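You operate a simulated robot arm through the tools that you are given. There is no shell and no other tool.

Carry out the task below with a simulated robot arm. There is one attempt and no reset: what you move stays moved.

TASK
Pump three shots of gel into the green tub.
Fine: stand it on the FILLED mat; nothing spilt; the slide ends at LOAD, the dial stays.

The check looks at the end state, three seconds after you hand in, the way a careful person would. Anything else that was tipped, shoved, dropped, spilled or broken makes it a failure.

THE ROBOT
A 7-joint arm with a two-finger parallel gripper, fixed in place. Base frame: the origin is on the floor under the middle of its stand, x ahead of it, y to its left, z up. Readings come in cm, rad, newtons and seconds.
It reaches about 105.8 cm from its shoulder. Its first joint turns from -2.897 to 2.897 rad. Payload 4.4 kg.
The tool frame sits at the grasp point between the pads (the TCP): z along the fingers, y along the line on which they close. The tips reach 2.3 cm beyond it. The gripper opens to 9.4 cm. The fingers are 3.8 cm wide and 1 cm thick; the gripper's body (5.4 by 9.6 cm) begins 3.9 cm behind the TCP.
Orientation is told as [roll, pitch, yaw] about the base's x, y, z axes, in that order, counted from this pose: with the fingers straight down and closing along the base's y, the tool's x points along the base's -x, its y along +y and its z along -z.

THE INTERFACE
- The arm moves only by the tool servo_tool. Its argument "motion" is one flat list of numbers, 7 for each row, row after row: the shift along the tool's x, y, z in units of 30 mm (1.0 is 30 mm), then the turn, a rotation vector about the tool's x, y, z in units of 8 degrees (1.0 is 8 degrees), then the opening, from 0 (shut) to 1 (fully open). In form: [dx, dy, dz, wx, wy, wz, fingers, dx, dy, dz, wx, wy, wz, fingers, ...]. A call has 1 to 20 rows; each row shifts and turns the commanded pose from where the row before left it, along the tool's axes as they then stand. A call with a number of a shift or a turn outside -1 to 1 is refused whole. Each row takes 0.2 s and may step no farther than 5 cm and 0.15 rad from the row before; otherwise, or with a gripper value out of range, the whole call is refused. Where a pose cannot be reached the arm comes as near as it can. A force on the tool above 40 N (or 10 N above the force at the start of the call, whichever is more), or a blocked arm, ends the call early, and 0.2 s more pass. The fingers move at their own pace (about 10.8 cm/s each) and stop on an object; they squeeze with about 23 N. The grip force told is the motor's: it shows also when the fingers shut on nothing. Time passes only in rows, and 0.2 s behind the last, so rows that do not move let the fingers close. The reply holds the time, the measured pose of the TCP, the force on the tool along the base axes, the opening and the grip force, in the units named above and with some noise, with the torque about the TCP (base axes, N m) and any sound that the robot's microphone picked up, and new pictures: "pictures" is both (left out), scene, wrist or none.
- Cameras (640 x 400 px; columns grow to the right, rows downward): "scene" is fixed at [5.02, 50.08, 137.32]; the picture's right is [0.32, -0.95, 0.00], its down [-0.46, -0.16, -0.87] and it looks along [0.83, 0.28, -0.49] (base axes); focal length 332 px, centre (320, 200). "wrist" rides on the gripper at [8.6, 1.6, -7.4] in the tool frame; the picture's right is [-0.18, 0.98, 0.00], its down [-0.58, -0.11, -0.81] and it looks along [-0.79, -0.15, 0.59] (tool axes); focal length 243 px, centre (320, 200). There is no depth. A picture from a camera that has moved, and an enlarged one, comes with that camera's place and axes in the base frame and with its lens.
- close_up(camera, box): a new picture of the part [left, top, right, bottom] of that camera's present view, enlarged. It takes no simulated time.
- hand_in(): hands the job in; it is judged then, once.

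Nothing tells you positions but the pictures and the camera data. Unless the task says otherwise, let go and move clear before handing in.

The tools are called by a JSON object that holds its "name" and its "arguments". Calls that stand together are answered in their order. servo_tool: Moves the arm, as the interface text tells. Its arguments: {"type":"object","properties":{"motion":{"type":"array","items":{"type":"number"}},"pictures":{"type":"string","enum":["both","scene","wrist","none"]}},"required":["motion"]} The other tools are called the same way: close_up (camera, box) takes an enlarged picture of a part of a camera's view; hand_in () hands the job in.

At the start:

```text
time: 0.0
eef_pos: [27.32, 52.86, 122.53]
tool_rot: [0.003, 0.0, -0.002]
contact_force: [0.5, -0.1, -0.2]
ft_torque: [0.01, 0.02, -0.02]
width: 9.41
grasp_force: 0.0
```

scene: 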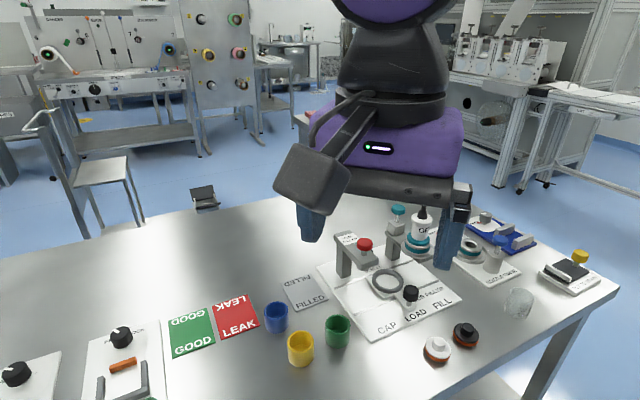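
wrist: 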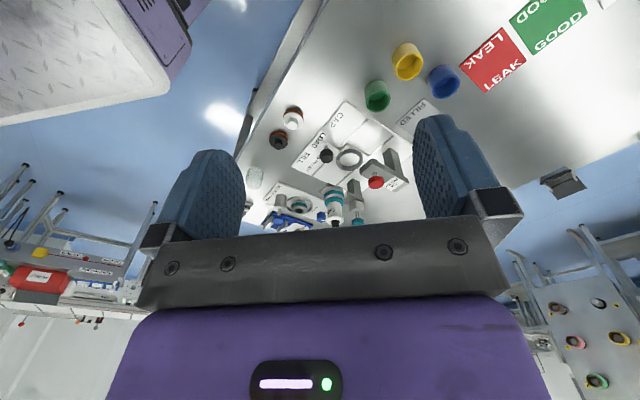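

I see a table with a filling station (CAP / LOAD / FILL slide, a black knob, a ring carriage, red button), coloured tubs, a FILLED mat. I will look closer before moving.

{"name": "close_up", "arguments": {"camera": "scene", "box": [260, 200, 480, 350]}}

{"name": "close_up", "arguments": {"camera": "scene", "box": [380, 190, 620, 350]}}

{"name": "close_up", "arguments": {"camera": "wrist", "box": [230, 60, 450, 240]}}

{"name": "close_up", "arguments": {"camera": "scene", "box": [0, 250, 300, 400]}}

```text
2.67 times, centred on (370, 275) of scene
camera zoom: at [5.02, 50.08, 137.32], right [0.32, -0.95, 0.0], down [-0.46, -0.16, -0.87], along [0.83, 0.28, -0.49], focal length 885 px, centre (187, 0)
```

zoom: 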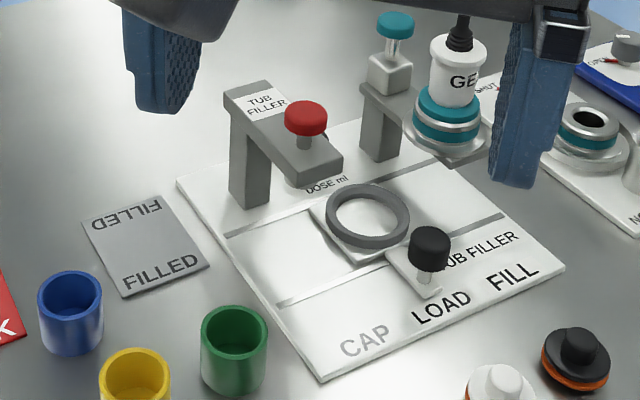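

```text
2.50 times, centred on (500, 270) of scene
camera zoom: at [5.02, 50.08, 137.32], right [0.32, -0.95, 0.0], down [-0.46, -0.16, -0.87], along [0.83, 0.28, -0.49], focal length 830 px, centre (-130, 25)
```

zoom: 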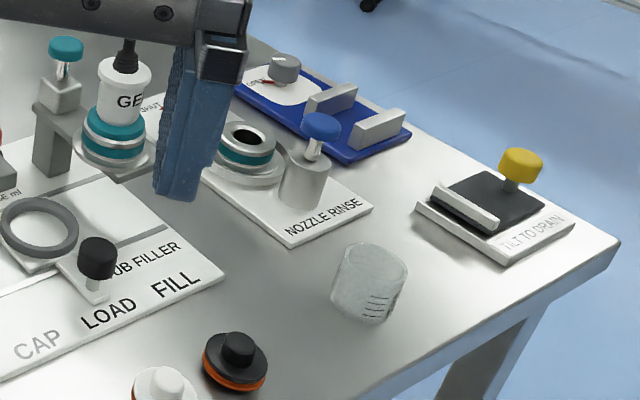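

```text
2.22 times, centred on (340, 150) of wrist
camera zoom: at [18.77, 54.36, 129.96], right [0.18, 0.98, 0.0], down [0.58, -0.11, 0.81], along [0.79, -0.15, -0.59], focal length 539 px, centre (276, 311)
```

zoom: 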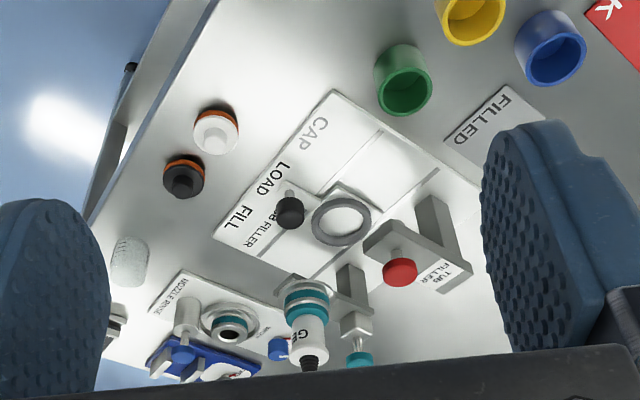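

```text
2.13 times, centred on (150, 325) of scene
camera zoom: at [5.02, 50.08, 137.32], right [0.32, -0.95, 0.0], down [-0.46, -0.16, -0.87], along [0.83, 0.28, -0.49], focal length 708 px, centre (683, -67)
```

zoom: 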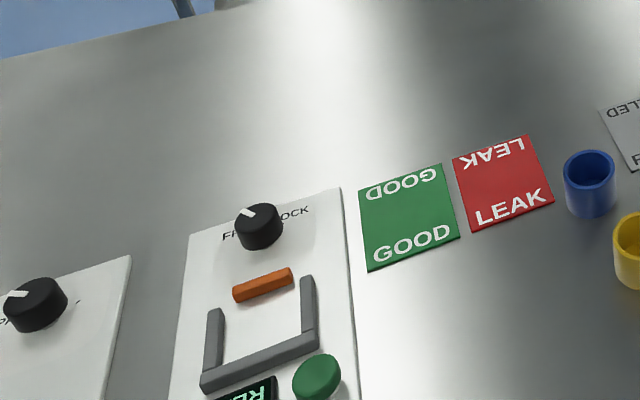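

{"name": "servo_tool", "arguments": {"motion": [0, 1, 0, 0, 0, 0, 1, 0, 1, 0, 0, 0, 0, 1, 0, 1, 0, 0, 0, 0, 1, 0, 1, 0, 0, 0, 0, 1, 0, 1, 0, 0, 0, 0, 1, 0, 1, 0, 0, 0, 0, 1, 0, 1, 0, 0, 0, 0, 1, 0, 1, 0, 0, 0, 0, 1]}}

```text
time: 1.8
eef_pos: [27.53, 76.64, 122.8]
tool_rot: [0.002, 0.0, 0.0]
contact_force: [0.2, -0.8, 1.4]
ft_torque: [0.05, 0.0, 0.02]
width: 9.39
grasp_force: 0.1
camera wrist: at [18.96, 78.33, 130.22], right [0.18, 0.98, 0.0], down [0.58, -0.11, 0.81], along [0.79, -0.15, -0.59], focal length 243 px, centre (320, 200)
```

scene: 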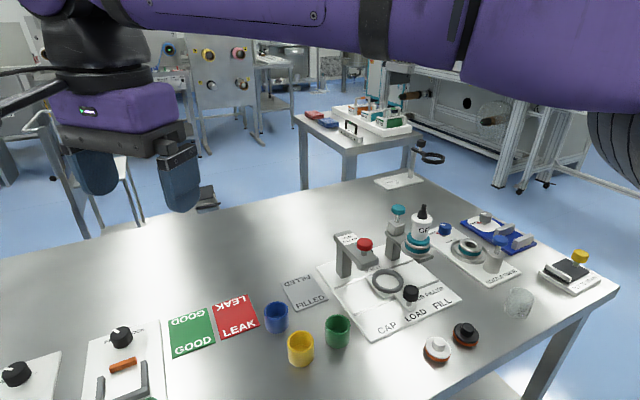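
wrist: 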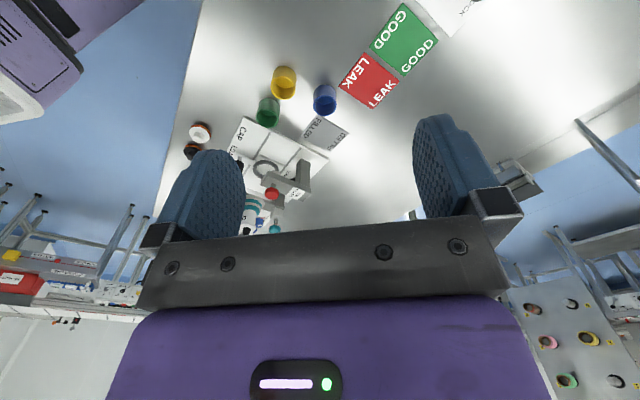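

{"name": "close_up", "arguments": {"camera": "scene", "box": [310, 190, 470, 350]}}

{"name": "close_up", "arguments": {"camera": "scene", "box": [380, 190, 480, 270]}}

{"name": "close_up", "arguments": {"camera": "scene", "box": [320, 220, 410, 300]}}

{"name": "close_up", "arguments": {"camera": "wrist", "box": [180, 60, 420, 240]}}

```text
2.50 times, centred on (390, 270) of scene
camera zoom: at [5.02, 50.08, 137.32], right [0.32, -0.95, 0.0], down [-0.46, -0.16, -0.87], along [0.83, 0.28, -0.49], focal length 830 px, centre (145, 25)
```

zoom: 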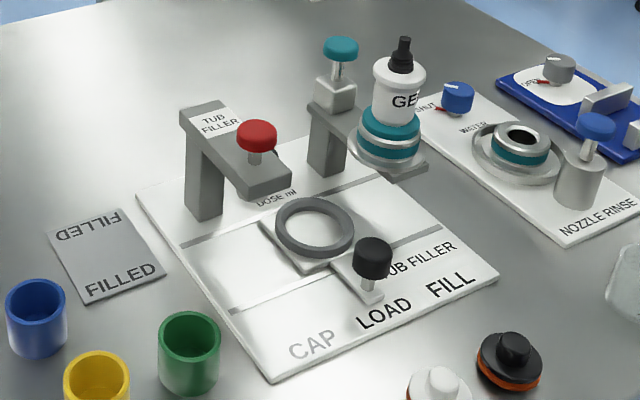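

```text
5.00 times, centred on (430, 230) of scene
camera zoom: at [5.02, 50.08, 137.32], right [0.32, -0.95, 0.0], down [-0.46, -0.16, -0.87], along [0.83, 0.28, -0.49], focal length 1659 px, centre (-230, 50)
```

zoom: 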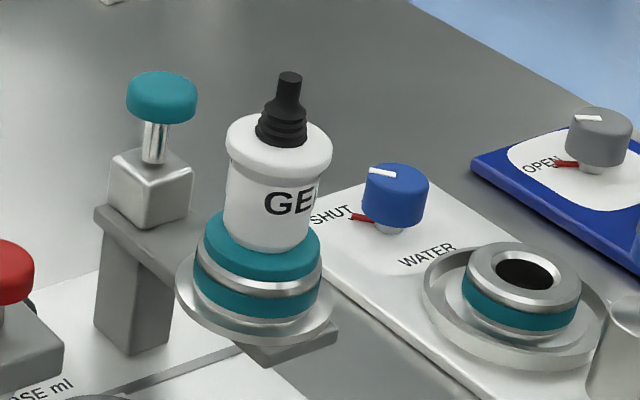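

```text
5.00 times, centred on (365, 260) of scene
camera zoom: at [5.02, 50.08, 137.32], right [0.32, -0.95, 0.0], down [-0.46, -0.16, -0.87], along [0.83, 0.28, -0.49], focal length 1659 px, centre (95, -100)
```

zoom: 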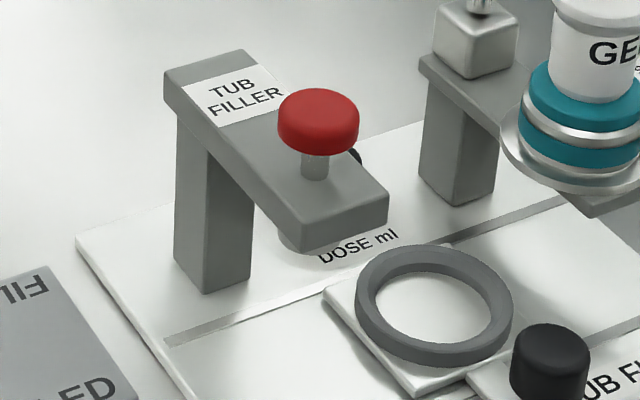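

```text
2.22 times, centred on (300, 150) of wrist
camera zoom: at [18.96, 78.33, 130.22], right [0.18, 0.98, 0.0], down [0.58, -0.11, 0.81], along [0.79, -0.15, -0.59], focal length 539 px, centre (364, 311)
```

zoom: 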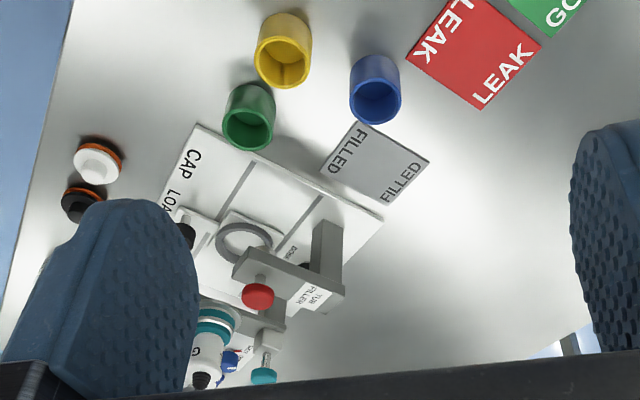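

The plate appears rotated 45° to the base, with CAP, LOAD and FILL along its front edge. The tub filler's ring slide sits at LOAD at about (66, 54, 82), the green tub at about (48.7, 61, 85), and the plate top at about z=79.5. Next I move the wrist camera in front of the plate for a closer look.

{"name": "servo_tool", "arguments": {"motion": [-0.6025, -0.964, 0.636, 0, 0, 0, 1, -0.6025, -0.964, 0.636, 0, 0, 0, 1, -0.6025, -0.964, 0.636, 0, 0, 0, 1, -0.6025, -0.964, 0.636, 0, 0, 0, 1, -0.6025, -0.964, 0.636, 0, 0, 0, 1, -0.6025, -0.964, 0.636, 0, 0, 0, 1, -0.6025, -0.964, 0.636, 0, 0, 0, 1, -0.6025, -0.964, 0.636, 0, 0, 0, 1, -0.6025, -0.964, 0.636, 0, 0, 0, 1, -0.6025, -0.964, 0.636, 0, 0, 0, 1, -0.6025, -0.964, 0.636, 0, 0, 0, 1, -0.6025, -0.964, 0.636, 0, 0, 0, 1, -0.6025, -0.964, 0.636, 0, 0, 0, 1, 0, 0, 0, 0, 0, -0.9375, 1, 0, 0, 0, 0, 0, -0.9375, 1, 0, 0, 0, 0, 0, -0.9375, 1, 0, 0, 0, 0, 0, -0.9375, 1, 0, 0, 0, 0, 0, -0.9375, 1, 0, 0, 0, 0, 0, -0.9375, 1]}}

```text
time: 5.8
eef_pos: [50.92, 39.25, 97.58]
tool_rot: [-0.001, -0.001, 0.789]
contact_force: [-0.4, -0.9, -0.4]
ft_torque: [0.0, 0.0, 0.01]
width: 9.41
grasp_force: 0.0
camera wrist: at [43.69, 34.2, 105.12], right [-0.57, 0.82, 0.0], down [0.49, 0.33, 0.81], along [0.66, 0.46, -0.59], focal length 243 px, centre (320, 200)
```

scene: 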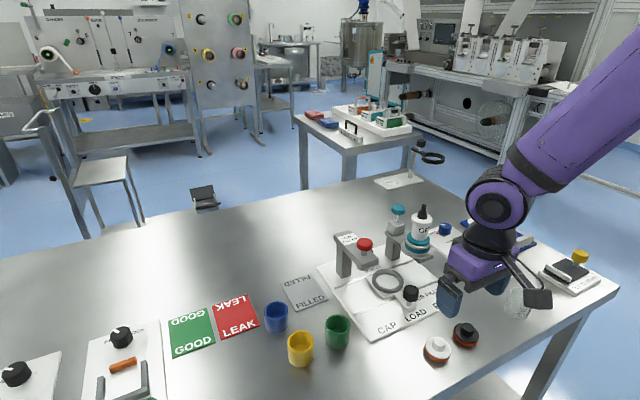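
wrist: 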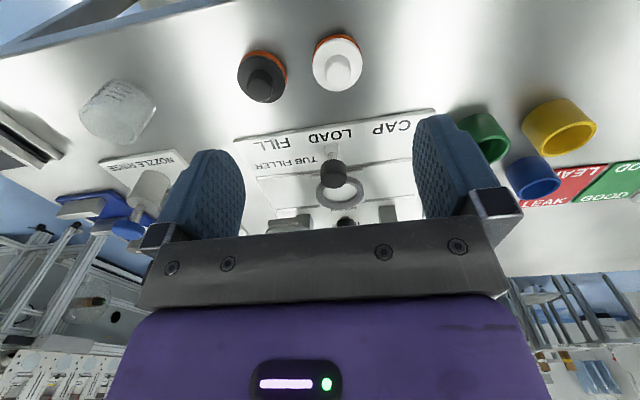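

{"name": "close_up", "arguments": {"camera": "wrist", "box": [230, 90, 430, 230]}}

{"name": "close_up", "arguments": {"camera": "scene", "box": [260, 280, 380, 380]}}

```text
2.86 times, centred on (330, 160) of wrist
camera zoom: at [43.69, 34.2, 105.12], right [-0.57, 0.82, 0.0], down [0.49, 0.33, 0.81], along [0.66, 0.46, -0.59], focal length 693 px, centre (291, 314)
```

zoom: 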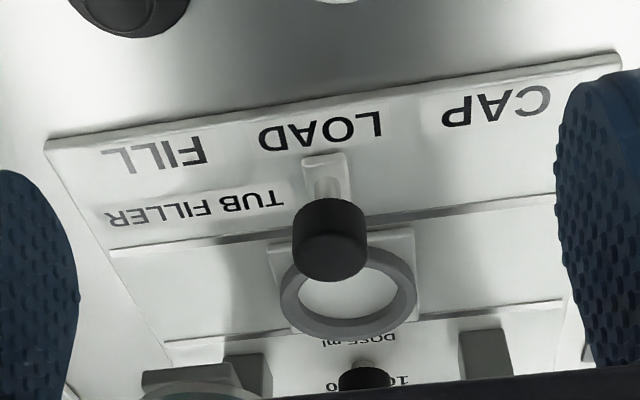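

```text
4.00 times, centred on (320, 330) of scene
camera zoom: at [5.02, 50.08, 137.32], right [0.32, -0.95, 0.0], down [-0.46, -0.16, -0.87], along [0.83, 0.28, -0.49], focal length 1327 px, centre (320, -320)
```

zoom: 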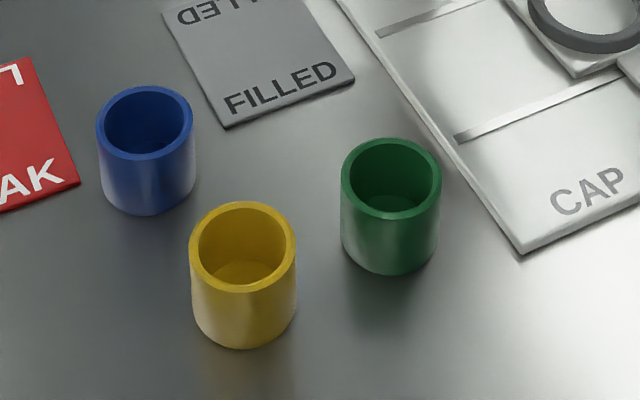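

I can reach this side of the table easily. Now I'll lower a little and tilt the tool so the wrist camera looks level through the station, to measure clearances around the LOAD position.

{"name": "servo_tool", "arguments": {"motion": [0, 0, 0.8, 0, 0, 0, 1, 0, 0, 0.8, 0, 0, 0, 1, 0, 0, 0, 0, -1, 0, 1, 0, 0, 0, 0, -1, 0, 1, 0, 0, 0, 0, -1, 0, 1, 0, 0, 0, 0, -1, 0, 1]}}

```text
time: 7.2
eef_pos: [50.94, 39.24, 92.93]
tool_rot: [0.001, -0.561, 0.784]
contact_force: [-0.3, 0.0, 0.7]
ft_torque: [-0.02, 0.01, -0.02]
width: 9.39
grasp_force: 0.0
camera wrist: at [41.9, 32.32, 94.61], right [-0.58, 0.81, 0.1], down [0.12, -0.03, 0.99], along [0.8, 0.59, -0.08], focal length 243 px, centre (320, 200)
```

scene: 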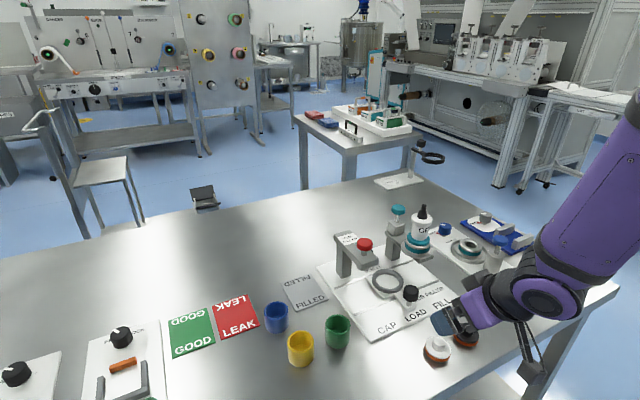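
wrist: 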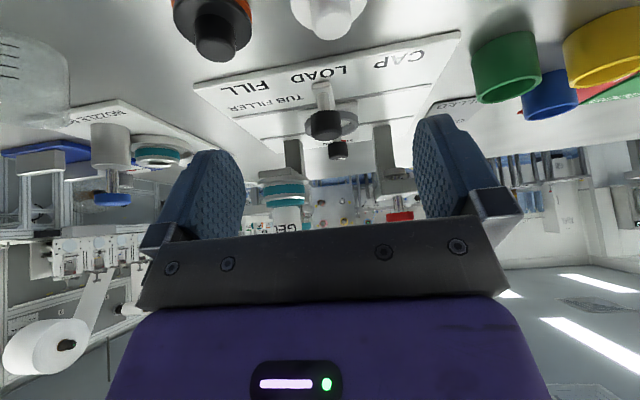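

{"name": "close_up", "arguments": {"camera": "wrist", "box": [230, 70, 430, 240]}}

{"name": "close_up", "arguments": {"camera": "wrist", "box": [260, 90, 420, 230]}}

```text
2.35 times, centred on (330, 155) of wrist
camera zoom: at [41.9, 32.32, 94.61], right [-0.58, 0.81, 0.1], down [0.12, -0.03, 0.99], along [0.8, 0.59, -0.08], focal length 571 px, centre (296, 306)
```

zoom: 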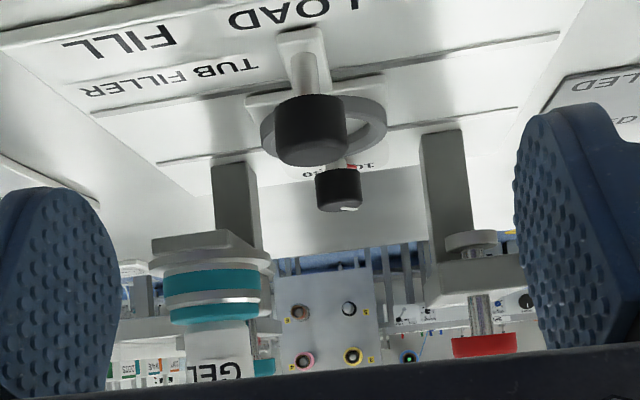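

```text
2.86 times, centred on (340, 160) of wrist
camera zoom: at [41.9, 32.32, 94.61], right [-0.58, 0.81, 0.1], down [0.12, -0.03, 0.99], along [0.8, 0.59, -0.08], focal length 693 px, centre (263, 314)
```

zoom: 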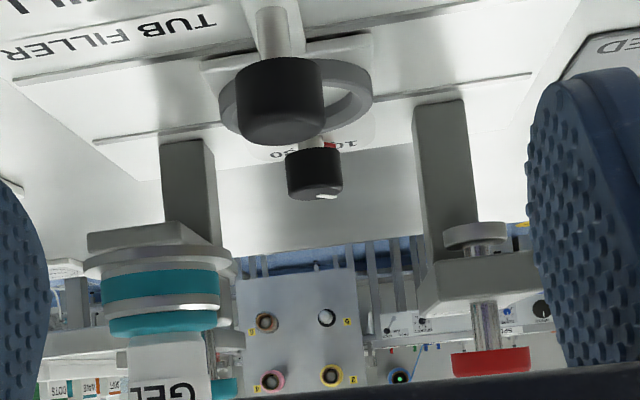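

The view confirms the layout: capper arm on one side of LOAD (z≈91, edge ~5.5 cm away), gel flange on the other (edge ~3.8 cm away), knob in front, dose dial behind. I'll raise up and test turning the wrist so the camera sits at the back, which gives more clearance.

{"name": "servo_tool", "arguments": {"motion": [0, 0, -0.7, 0, 1, 0, 1, 0, 0, -0.7, 0, 1, 0, 1, 0, 0, -0.7, 0, 1, 0, 1, 0, 0, -0.7, 0, 1, 0, 1, 0, 0, -0.7, 0, 0, 0, 1, 0, 0, 0, 0, 0, 1, 1, 0, 0, 0, 0, 0, 1, 1, 0, 0, 0, 0, 0, 1, 1, 0, 0, 0, 0, 0, 1, 1, 0, 0, 0, 0, 0, 1, 1, 0, 0, 0, 0, 0, 1, 1, 0, 0, 0, 0, 0, 1, 1, 0, 0, 0, 0, 0, 1, 1, 0, 0, 0, 0, 0, 1, 1, 0, 0, 0, 0, 0, 1, 1, 0, 0, 0, 0, 0, 1, 1]}}

```text
time: 10.6
eef_pos: [48.93, 37.11, 102.67]
tool_rot: [0.002, 0.002, -0.752]
contact_force: [-0.1, 0.4, 0.0]
ft_torque: [0.03, -0.01, -0.02]
width: 9.4
grasp_force: 0.2
camera wrist: at [43.73, 44.28, 110.22], right [0.81, 0.59, 0.0], down [0.35, -0.48, 0.81], along [0.48, -0.65, -0.59], focal length 243 px, centre (320, 200)
```

scene: 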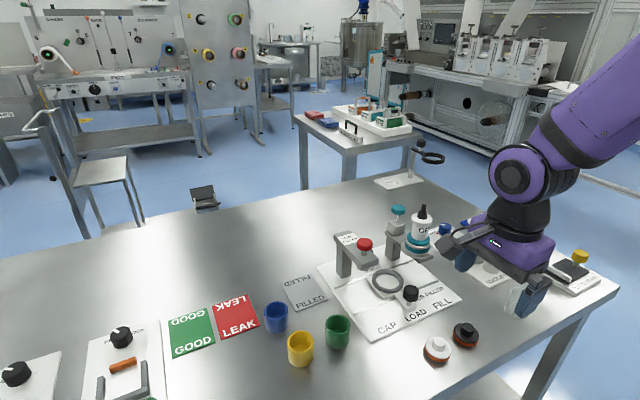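
wrist: 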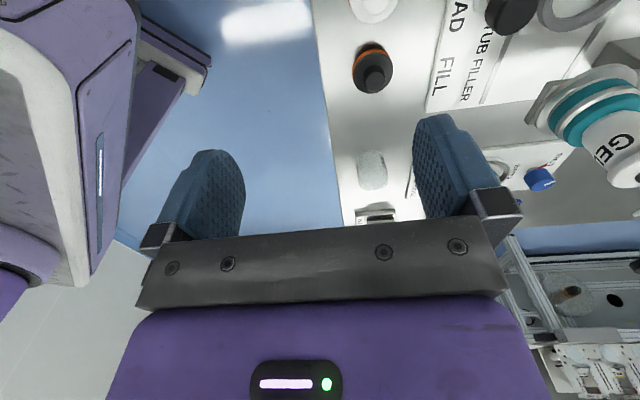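

{"name": "servo_tool", "arguments": {"motion": [0, 0, 0, 0, 0, 1, 1, 0, 0, 0, 0, 0, 1, 1, 0, 0, 0, 0, 0, 1, 1, 0, 0, 0, 0, 0, 1, 1, 0, 0, 0, 0, 0, 1, 1, 0, 0, 0, 0, 0, 1, 1, 0, 0, 0, 0, 0, 1, 1, 0, 0, 0, 0, 0, 1, 1, 0, 0, 0, 0, 0, 1, 1, 0, 0, 0, 0, 0, 1, 1, 0, 0, 0, 0, 0, 1, 1, 0, 0, 0, 0, 0, 0.5, 1]}}

```text
time: 13.2
eef_pos: [48.7, 37.22, 102.86]
tool_rot: [0.001, 0.001, -2.359]
contact_force: [-0.6, 0.1, -1.0]
ft_torque: [-0.01, 0.01, -0.01]
width: 9.42
grasp_force: 0.0
camera wrist: at [56.13, 42.16, 110.26], right [0.56, -0.83, 0.0], down [-0.49, -0.33, 0.81], along [-0.67, -0.45, -0.59], focal length 243 px, centre (320, 200)
```

scene: 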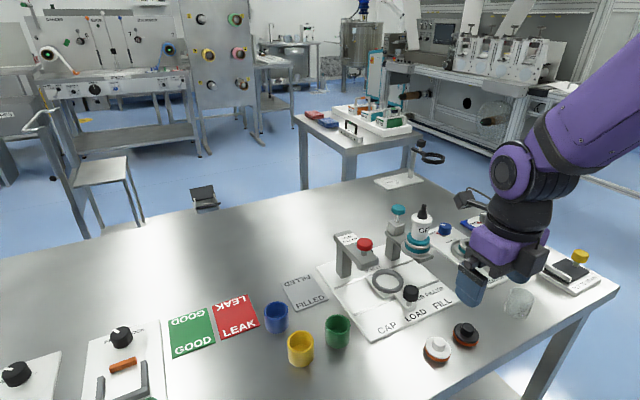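
wrist: 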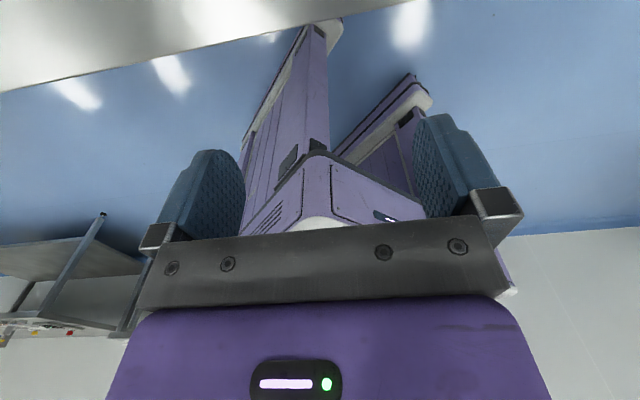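

Yaw −135° is reachable, so the camera can ride behind and above the fingers. Next I hover over the green tub with a 40° forward tilt and look straight down on it.

{"name": "servo_tool", "arguments": {"motion": [0.667, -0.82, 0.376, 0, 0, 0, 1, 0.667, -0.82, 0.376, 0, 0, 0, 1, 0.667, -0.82, 0.376, 0, 0, 0, 1, 0.667, -0.82, 0.376, 0, 0, 0, 1, 0.667, -0.82, 0.376, 0, 0, 0, 1, 0.667, -0.82, 0.376, 0, 0, 0, 1, 0.667, -0.82, 0.376, 0, 0, 0, 1, 0, 0, 0, 0, 0, 1, 1, 0, 0, 0, 0, 1, 0, 1, 0, 0, 0, 0, 1, 0, 1, 0, 0, 0, 0, 1, 0, 1, 0, 0, 0, 0, 1, 0, 1, 0, 0, 0, 0, 1, 0, 1]}}

```text
time: 16.0
eef_pos: [46.22, 59.58, 94.91]
tool_rot: [0.0, 0.7, -2.49]
contact_force: [-0.7, -0.3, -0.3]
ft_torque: [0.01, -0.08, -0.02]
width: 9.4
grasp_force: 0.0
camera wrist: at [48.73, 59.26, 106.18], right [0.48, -0.87, -0.12], down [-0.83, -0.5, 0.24], along [-0.27, -0.02, -0.96], focal length 243 px, centre (320, 200)
```

scene: 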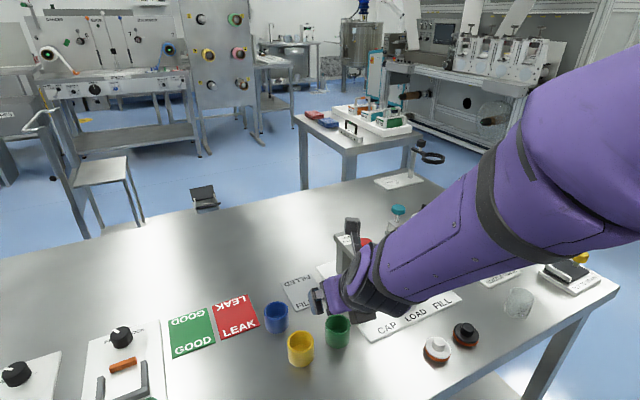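
wrist: 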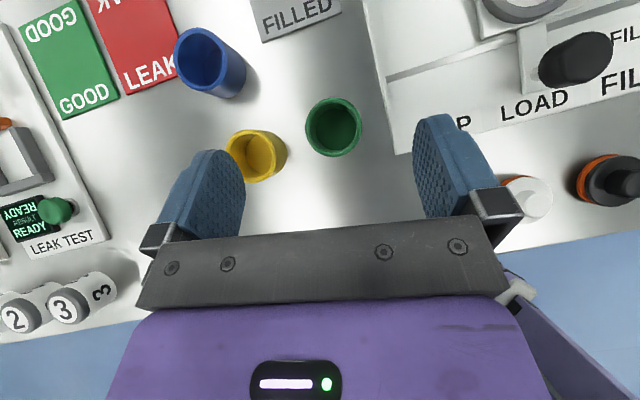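

{"name": "close_up", "arguments": {"camera": "wrist", "box": [240, 70, 420, 200]}}

{"name": "close_up", "arguments": {"camera": "wrist", "box": [240, 0, 640, 220]}}

```text
3.08 times, centred on (330, 135) of wrist
camera zoom: at [48.73, 59.26, 106.18], right [0.48, -0.87, -0.12], down [-0.83, -0.5, 0.24], along [-0.27, -0.02, -0.96], focal length 746 px, centre (289, 400)
```

zoom: 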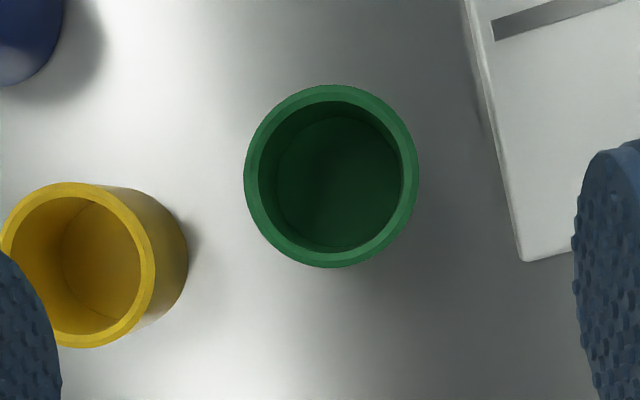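

```text
1.60 times, centred on (440, 110) of wrist
camera zoom: at [48.73, 59.26, 106.18], right [0.48, -0.87, -0.12], down [-0.83, -0.5, 0.24], along [-0.27, -0.02, -0.96], focal length 388 px, centre (128, 344)
```

zoom: 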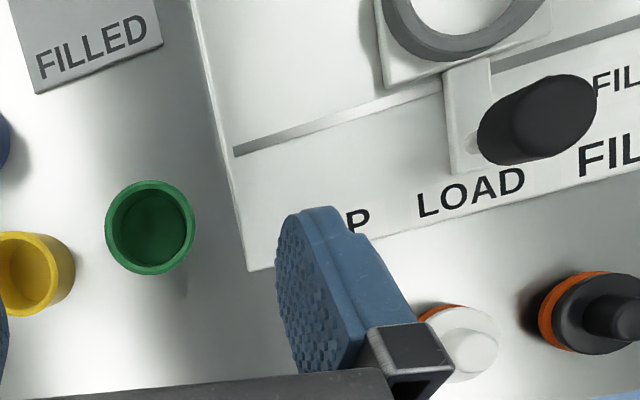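

The green tub's rim centre measures about (48.9, 61.0), diameter 5 cm, empty. I narrow the fingers to clear the yellow tub and lower toward it.

{"name": "servo_tool", "arguments": {"motion": [0, 0, 0, 0, 0, 0, 0.745, -0.353, 0.054, 0.677, 0, 0, 0, 0.745, -0.353, 0.054, 0.677, 0, 0, 0, 0.745, -0.353, 0.054, 0.677, 0, 0, 0, 0.745, 0, 0, 0, 0, 0, 0, 0.745]}}

```text
time: 17.2
eef_pos: [48.15, 59.98, 88.16]
tool_rot: [-0.001, 0.7, -2.495]
contact_force: [0.1, -0.5, 0.5]
ft_torque: [-0.01, -0.01, -0.01]
width: 7.01
grasp_force: 0.0
camera wrist: at [50.57, 59.63, 99.45], right [0.48, -0.87, -0.12], down [-0.83, -0.49, 0.24], along [-0.27, -0.02, -0.96], focal length 243 px, centre (320, 200)
```

scene: 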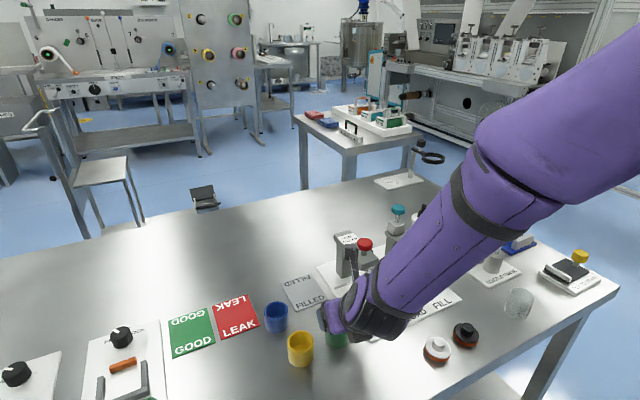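
wrist: 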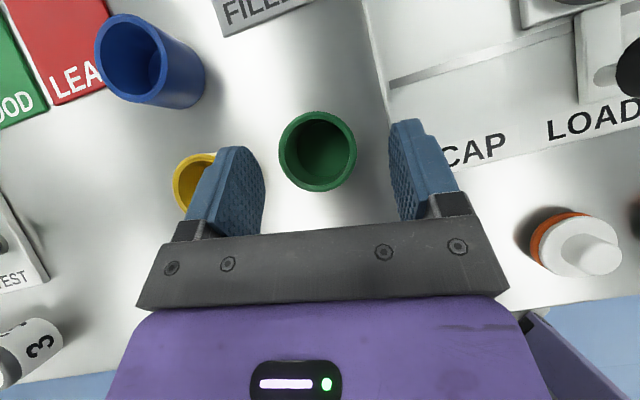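

{"name": "servo_tool", "arguments": {"motion": [-0.307, -0.032, 0.317, 0, 0, 0, 0.745, -0.307, -0.032, 0.317, 0, 0, 0, 0.745, -0.307, -0.032, 0.317, 0, 0, 0, 0.745, 0, 0, 0, 0, 0, 0, 0.745]}}

{"name": "close_up", "arguments": {"camera": "scene", "box": [260, 260, 420, 380]}}

```text
time: 18.2
eef_pos: [47.67, 59.88, 84.3]
tool_rot: [-0.001, 0.702, -2.496]
contact_force: [-1.3, -0.1, 0.2]
ft_torque: [-0.04, -0.02, 0.02]
width: 7.01
grasp_force: 0.0
camera wrist: at [50.16, 59.67, 95.55], right [0.48, -0.87, -0.12], down [-0.84, -0.49, 0.24], along [-0.27, -0.02, -0.96], focal length 243 px, centre (320, 200)
```

scene: 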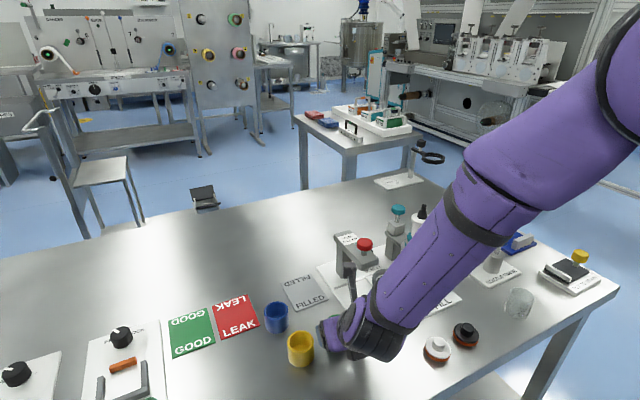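
wrist: 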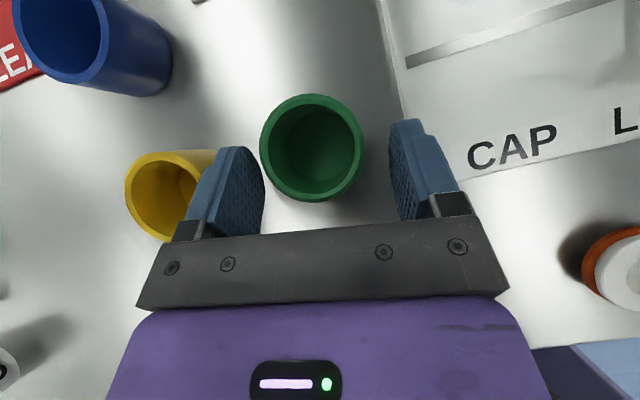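

```text
3.33 times, centred on (340, 320) of scene
camera zoom: at [5.02, 50.08, 137.32], right [0.32, -0.95, 0.0], down [-0.46, -0.16, -0.87], along [0.83, 0.28, -0.49], focal length 1106 px, centre (253, -200)
```

zoom: 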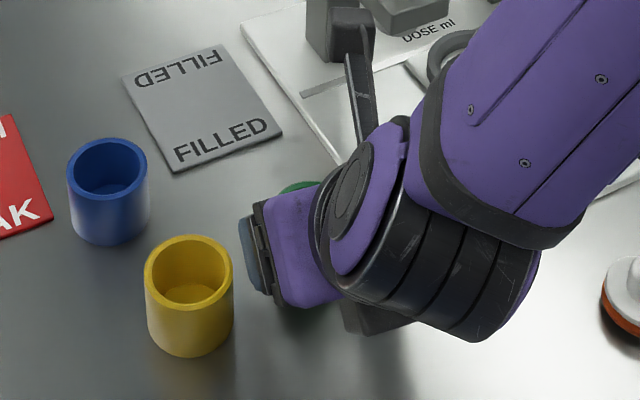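

{"name": "servo_tool", "arguments": {"motion": [-0.035, -0.035, 0.145, 0, 0, 0, 0.745, 0, 0, 0, 0, 0, 0, 0.745, 0, 0, 0, 0, 0, 0, 0.4, 0, 0, 0, 0, 0, 0, 0.3, 0, 0, 0, 0, 0, 0, 0.3]}}

```text
time: 19.4
eef_pos: [47.75, 59.91, 83.88]
tool_rot: [-0.002, 0.697, -2.497]
contact_force: [0.5, 0.2, -0.9]
ft_torque: [-0.01, 0.01, 0.01]
width: 4.81
grasp_force: 22.7
camera wrist: at [50.32, 59.83, 95.06], right [0.48, -0.87, -0.12], down [-0.83, -0.49, 0.24], along [-0.27, -0.02, -0.96], focal length 243 px, centre (320, 200)
```

scene: 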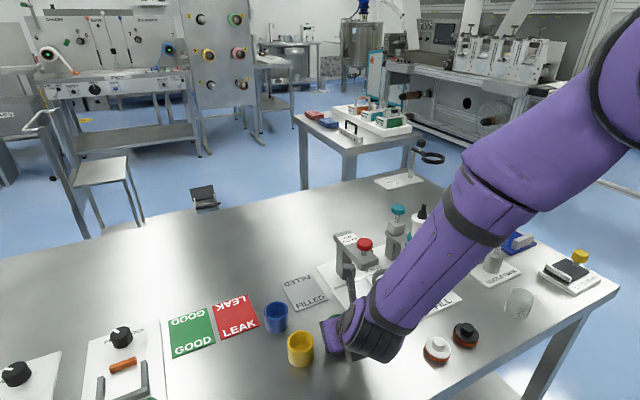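
wrist: 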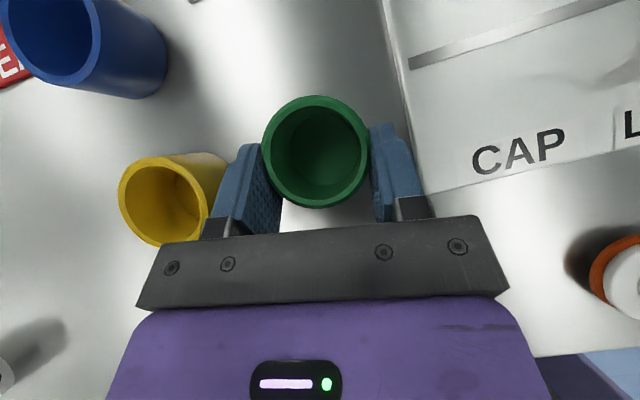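

Gripped at width 4.8 with 22.7 N. I lift straight up a few cm and check that the tub stays upright and firm.

{"name": "servo_tool", "arguments": {"motion": [0.215, 0, -0.255, 0, 0, 0, 0.3, 0.43, 0, -0.51, 0, 0, 0, 0.3, 0.644, 0, -0.765, 0, 0, 0, 0.3, 0.644, 0, -0.765, 0, 0, 0, 0.3, 0, 0, 0, 0, 0, 0, 0.3]}}

```text
time: 20.6
eef_pos: [47.75, 60.23, 92.88]
tool_rot: [0.001, 0.697, -2.493]
contact_force: [-0.2, 0.8, -0.4]
ft_torque: [0.01, -0.01, 0.0]
width: 2.81
grasp_force: 0.0
camera wrist: at [50.17, 59.88, 104.27], right [0.48, -0.87, -0.12], down [-0.83, -0.49, 0.24], along [-0.27, -0.02, -0.96], focal length 243 px, centre (320, 200)
```

scene: 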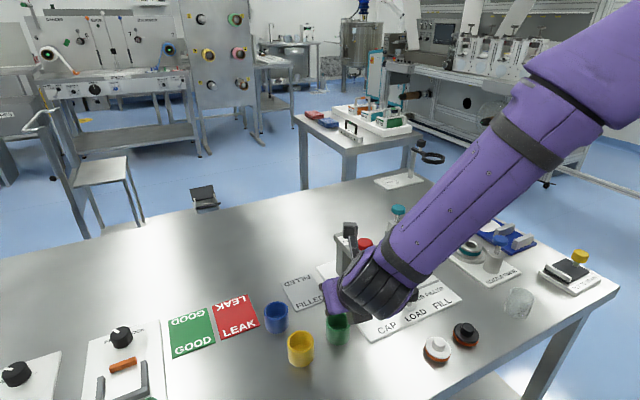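
wrist: 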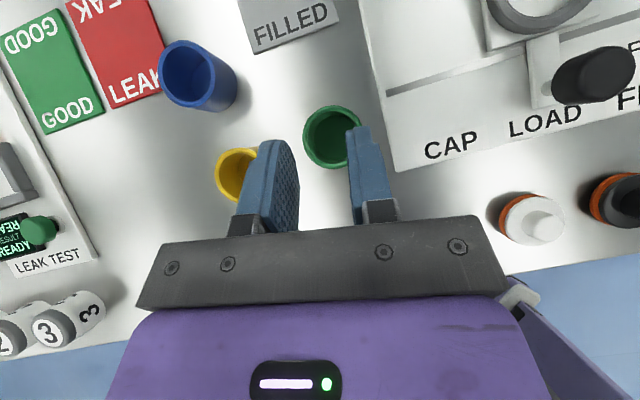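

{"name": "close_up", "arguments": {"camera": "scene", "box": [260, 280, 380, 380]}}

{"name": "close_up", "arguments": {"camera": "wrist", "box": [200, 70, 420, 240]}}

```text
4.00 times, centred on (320, 330) of scene
camera zoom: at [5.02, 50.08, 137.32], right [0.32, -0.95, 0.0], down [-0.46, -0.16, -0.87], along [0.83, 0.28, -0.49], focal length 1327 px, centre (320, -320)
```

zoom: 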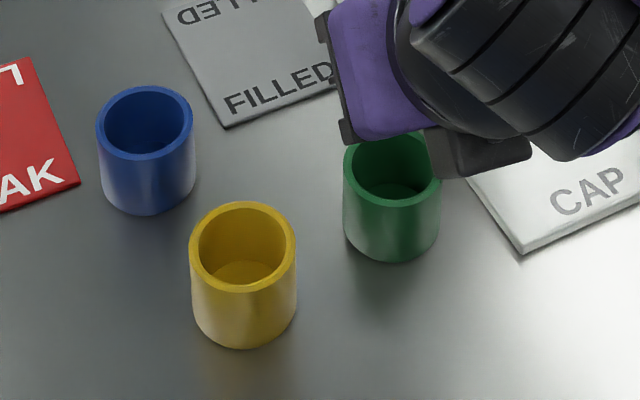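

```text
2.35 times, centred on (310, 155) of wrist
camera zoom: at [50.17, 59.88, 104.27], right [0.48, -0.87, -0.12], down [-0.83, -0.49, 0.24], along [-0.27, -0.02, -0.96], focal length 571 px, centre (344, 306)
```

zoom: 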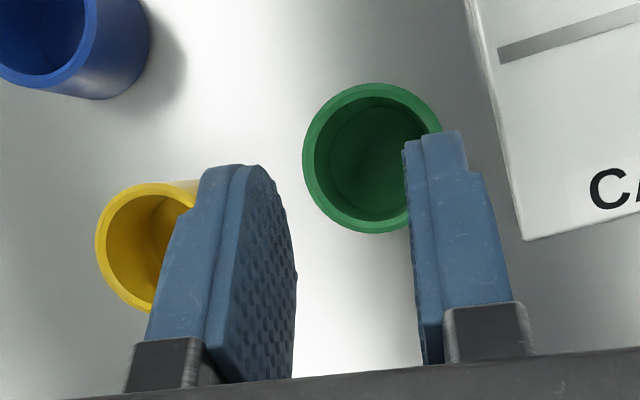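

The grip was too close to the fingertips, so the tub slipped out at the start of the lift. It is still standing upright, shifted by about 0.6 cm. I'll reopen, come back and take a deeper, more centred grip.

{"name": "servo_tool", "arguments": {"motion": [0, 0, 0, 0, 0, 0, 0.745, 0, 0, 0, 0, 0, 0, 0.745, -0.393, 0.063, 0.733, 0, 0, 0, 0.745, -0.393, 0.063, 0.733, 0, 0, 0, 0.745, 0, 0, 0, 0, 0, 0, 0.745], "pictures": "wrist"}}

{"name": "close_up", "arguments": {"camera": "wrist", "box": [200, 70, 460, 240]}}

```text
time: 21.8
eef_pos: [48.87, 60.48, 87.83]
tool_rot: [-0.001, 0.698, -2.495]
contact_force: [-0.2, 0.5, 0.3]
ft_torque: [0.03, -0.01, -0.02]
width: 7.0
grasp_force: 0.0
camera wrist: at [51.41, 60.18, 99.2], right [0.48, -0.87, -0.12], down [-0.83, -0.49, 0.24], along [-0.27, -0.02, -0.96], focal length 243 px, centre (320, 200)
```

wrist: 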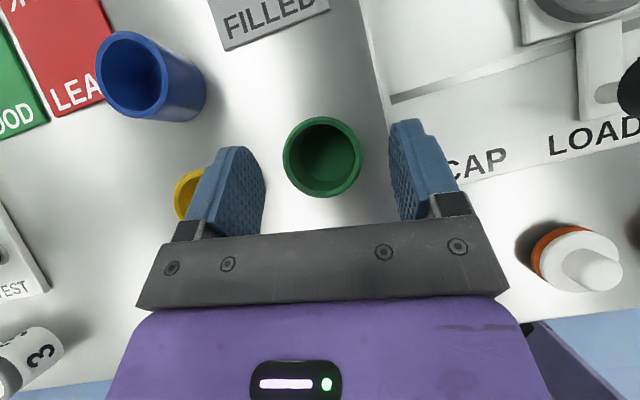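

```text
2.35 times, centred on (330, 155) of wrist
camera zoom: at [51.41, 60.18, 99.2], right [0.48, -0.87, -0.12], down [-0.83, -0.49, 0.24], along [-0.27, -0.02, -0.96], focal length 571 px, centre (296, 306)
```

zoom: 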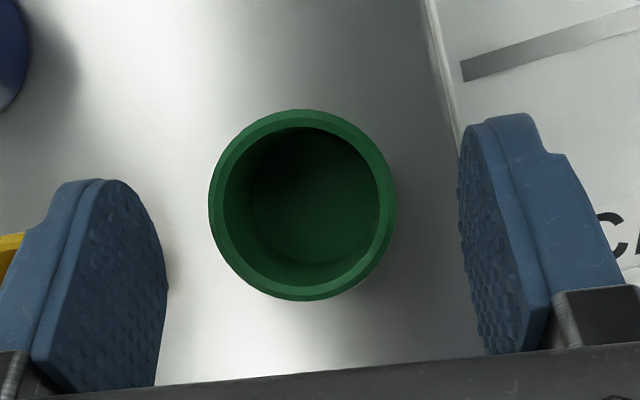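

{"name": "servo_tool", "arguments": {"motion": [-0.323, -0.002, 0.371, 0, 0, 0, 0.745, -0.323, -0.002, 0.371, 0, 0, 0, 0.745, -0.323, -0.002, 0.371, 0, 0, 0, 0.745, 0, 0, 0, 0, 0, 0, 0.745, 0, 0, 0, 0, 0, 0, 0.4, 0, 0, 0, 0, 0, 0, 0.3, 0, 0, 0, 0, 0, 0, 0.3], "pictures": "wrist"}}

{"name": "close_up", "arguments": {"camera": "wrist", "box": [200, 70, 460, 240]}}

```text
time: 23.4
eef_pos: [48.8, 60.38, 83.74]
tool_rot: [-0.002, 0.699, -2.495]
contact_force: [0.3, -1.0, 0.0]
ft_torque: [-0.01, -0.03, 0.0]
width: 4.66
grasp_force: 22.5
camera wrist: at [51.39, 60.11, 94.9], right [0.48, -0.87, -0.12], down [-0.83, -0.49, 0.24], along [-0.27, -0.02, -0.96], focal length 243 px, centre (320, 200)
```

wrist: 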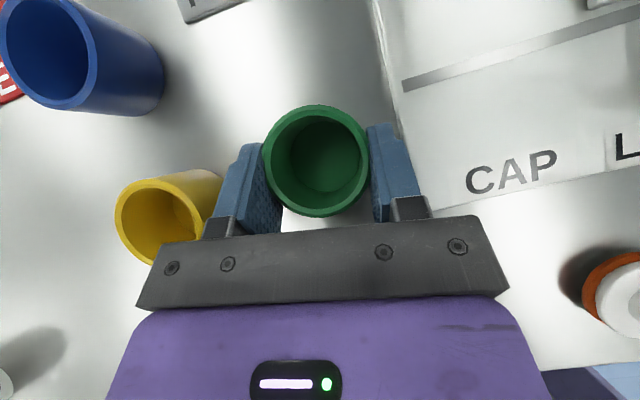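

```text
2.35 times, centred on (330, 155) of wrist
camera zoom: at [51.39, 60.11, 94.9], right [0.48, -0.87, -0.12], down [-0.83, -0.49, 0.24], along [-0.27, -0.02, -0.96], focal length 571 px, centre (296, 306)
```

zoom: 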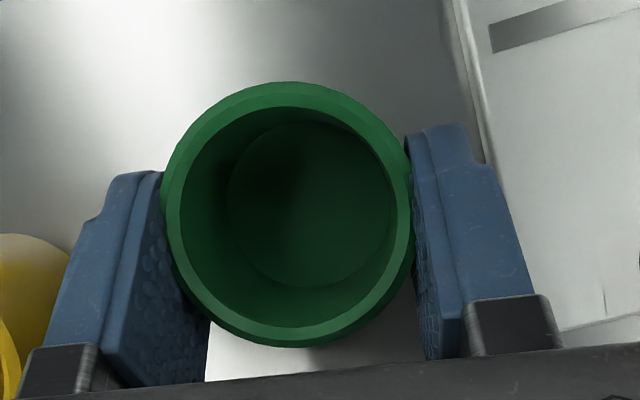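

{"name": "servo_tool", "arguments": {"motion": [0, 0, 0, 0, 0, 0, 0.3, 0, 0, 0, 0, 0, 0, 0.3], "pictures": "none"}}

{"name": "servo_tool", "arguments": {"motion": [0.054, 0, -0.064, 0, 0, 0, 0.3, 0.054, 0, -0.064, 0, 0, 0, 0.3, 0.054, 0, -0.064, 0, 0, 0, 0.3, 0, 0, 0, 0, 0, 0, 0.3], "pictures": "both"}}

```text
time: 24.0
eef_pos: [48.82, 60.36, 83.73]
tool_rot: [-0.002, 0.698, -2.495]
contact_force: [0.5, -0.1, 0.2]
ft_torque: [0.0, 0.0, -0.02]
width: 4.65
grasp_force: 23.4
```

```text
time: 25.0
eef_pos: [48.59, 60.43, 84.29]
tool_rot: [-0.003, 0.698, -2.495]
contact_force: [-0.1, 0.3, -0.5]
ft_torque: [-0.02, -0.01, -0.03]
width: 4.64
grasp_force: 23.5
camera wrist: at [51.2, 60.09, 95.62], right [0.48, -0.87, -0.12], down [-0.83, -0.49, 0.24], along [-0.27, -0.02, -0.96], focal length 243 px, centre (320, 200)
```

scene: 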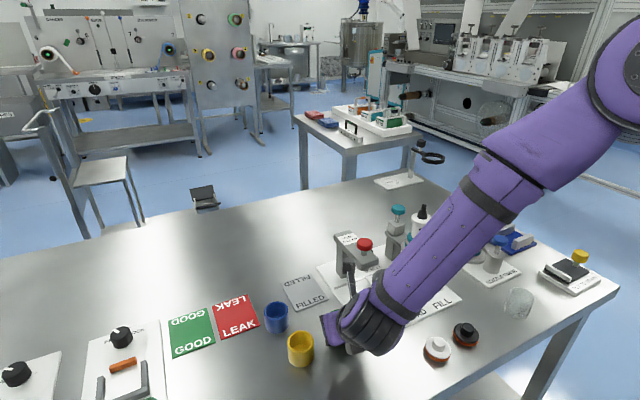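
wrist: 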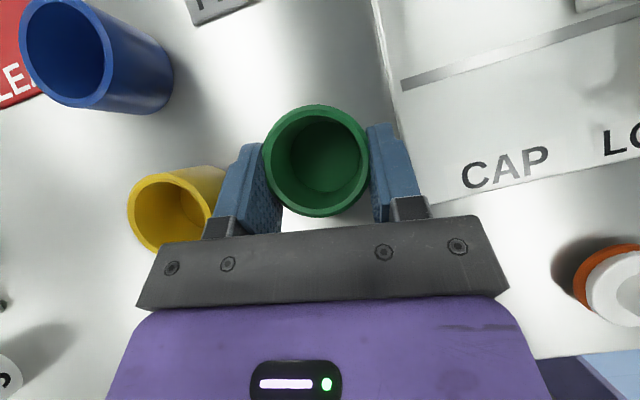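

The tub now rises with the gripper. I'll continue lifting gently and check it again.

{"name": "servo_tool", "arguments": {"motion": [0.107, 0, -0.127, 0, 0, 0, 0.3, 0.215, 0, -0.255, 0, 0, 0, 0.3, 0.322, 0, -0.382, 0, 0, 0, 0.3, 0.322, 0, -0.382, 0, 0, 0, 0.3, 0.322, 0, -0.382, 0, 0, 0, 0.3, 0.322, 0, -0.382, 0, 0, 0, 0.3, 0.215, 0, -0.255, 0, 0, 0, 0.3, 0.107, 0, -0.127, 0, 0, 0, 0.3]}}

{"name": "close_up", "arguments": {"camera": "wrist", "box": [200, 70, 460, 240]}}

{"name": "close_up", "arguments": {"camera": "scene", "box": [260, 220, 420, 380]}}

```text
time: 26.8
eef_pos: [48.87, 60.55, 93.17]
tool_rot: [0.0, 0.698, -2.495]
contact_force: [-0.8, -0.7, -0.3]
ft_torque: [0.02, 0.01, -0.02]
width: 4.64
grasp_force: 23.7
camera wrist: at [51.36, 60.24, 104.45], right [0.48, -0.87, -0.12], down [-0.84, -0.49, 0.24], along [-0.27, -0.02, -0.96], focal length 243 px, centre (320, 200)
```

scene: 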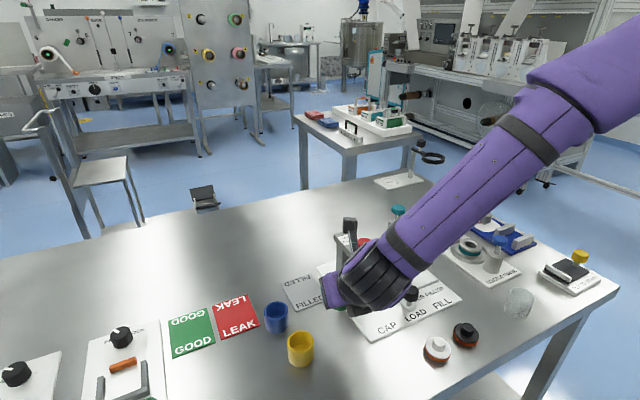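
wrist: 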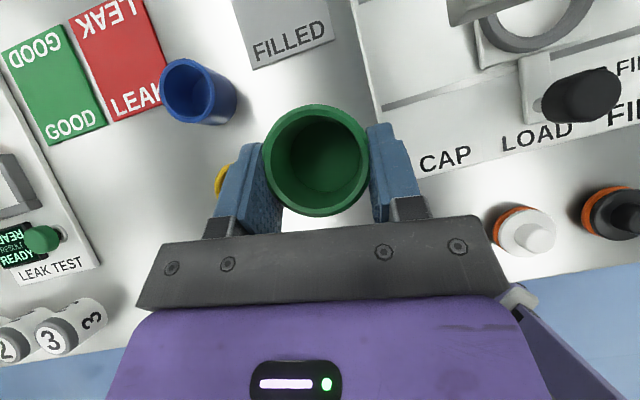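

```text
2.35 times, centred on (330, 155) of wrist
camera zoom: at [51.36, 60.24, 104.45], right [0.48, -0.87, -0.12], down [-0.84, -0.49, 0.24], along [-0.27, -0.02, -0.96], focal length 571 px, centre (296, 306)
```

zoom: 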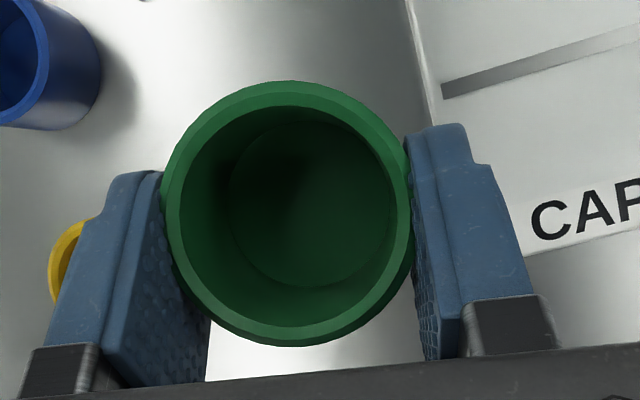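

```text
2.50 times, centred on (340, 300) of scene
camera zoom: at [5.02, 50.08, 137.32], right [0.32, -0.95, 0.0], down [-0.46, -0.16, -0.87], along [0.83, 0.28, -0.49], focal length 830 px, centre (270, -50)
```

zoom: 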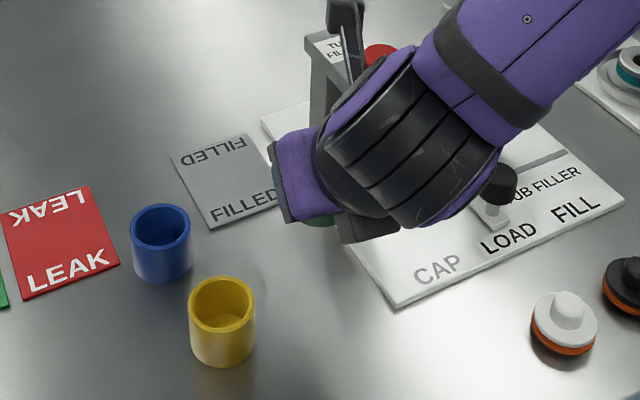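

The tub is firmly held and level. Now I carry it around the front of the plate, turning the yaw by 4°, to a point in front of LOAD at a safe height.

{"name": "servo_tool", "arguments": {"motion": [0, 0, 0, -0.161, 0, 0.191, 0.3, 0, 0, 0, -0.161, 0, 0.191, 0.3, -0.035, 0.426, -0.03, 0, 0, 0, 0.3, -0.07, 0.852, -0.059, 0, 0, 0, 0.3, -0.07, 0.852, -0.059, 0, 0, 0, 0.3, -0.07, 0.852, -0.059, 0, 0, 0, 0.3, -0.07, 0.852, -0.059, 0, 0, 0, 0.3, -0.07, 0.852, -0.059, 0, 0, 0, 0.3, -0.07, 0.852, -0.059, 0, 0, 0, 0.3, -0.035, 0.426, -0.03, 0, 0, 0, 0.3, 0, 0, 0, 0, 0, 0, 0.3]}}

```text
time: 29.2
eef_pos: [57.07, 44.37, 93.22]
tool_rot: [-0.001, 0.699, -2.565]
contact_force: [-0.2, 0.2, 0.4]
ft_torque: [0.0, -0.01, -0.01]
width: 4.62
grasp_force: 22.6
camera wrist: at [59.6, 43.94, 104.44], right [0.42, -0.9, -0.12], down [-0.87, -0.43, 0.24], along [-0.27, 0.0, -0.96], focal length 243 px, centre (320, 200)
```

scene: 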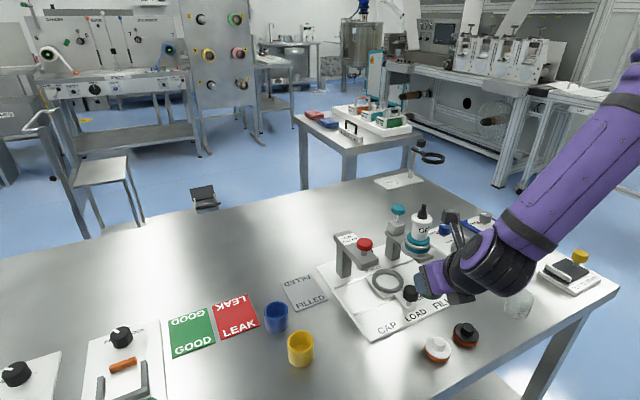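
wrist: 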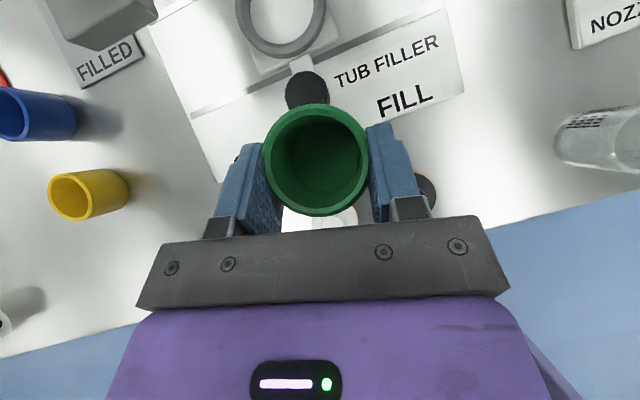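

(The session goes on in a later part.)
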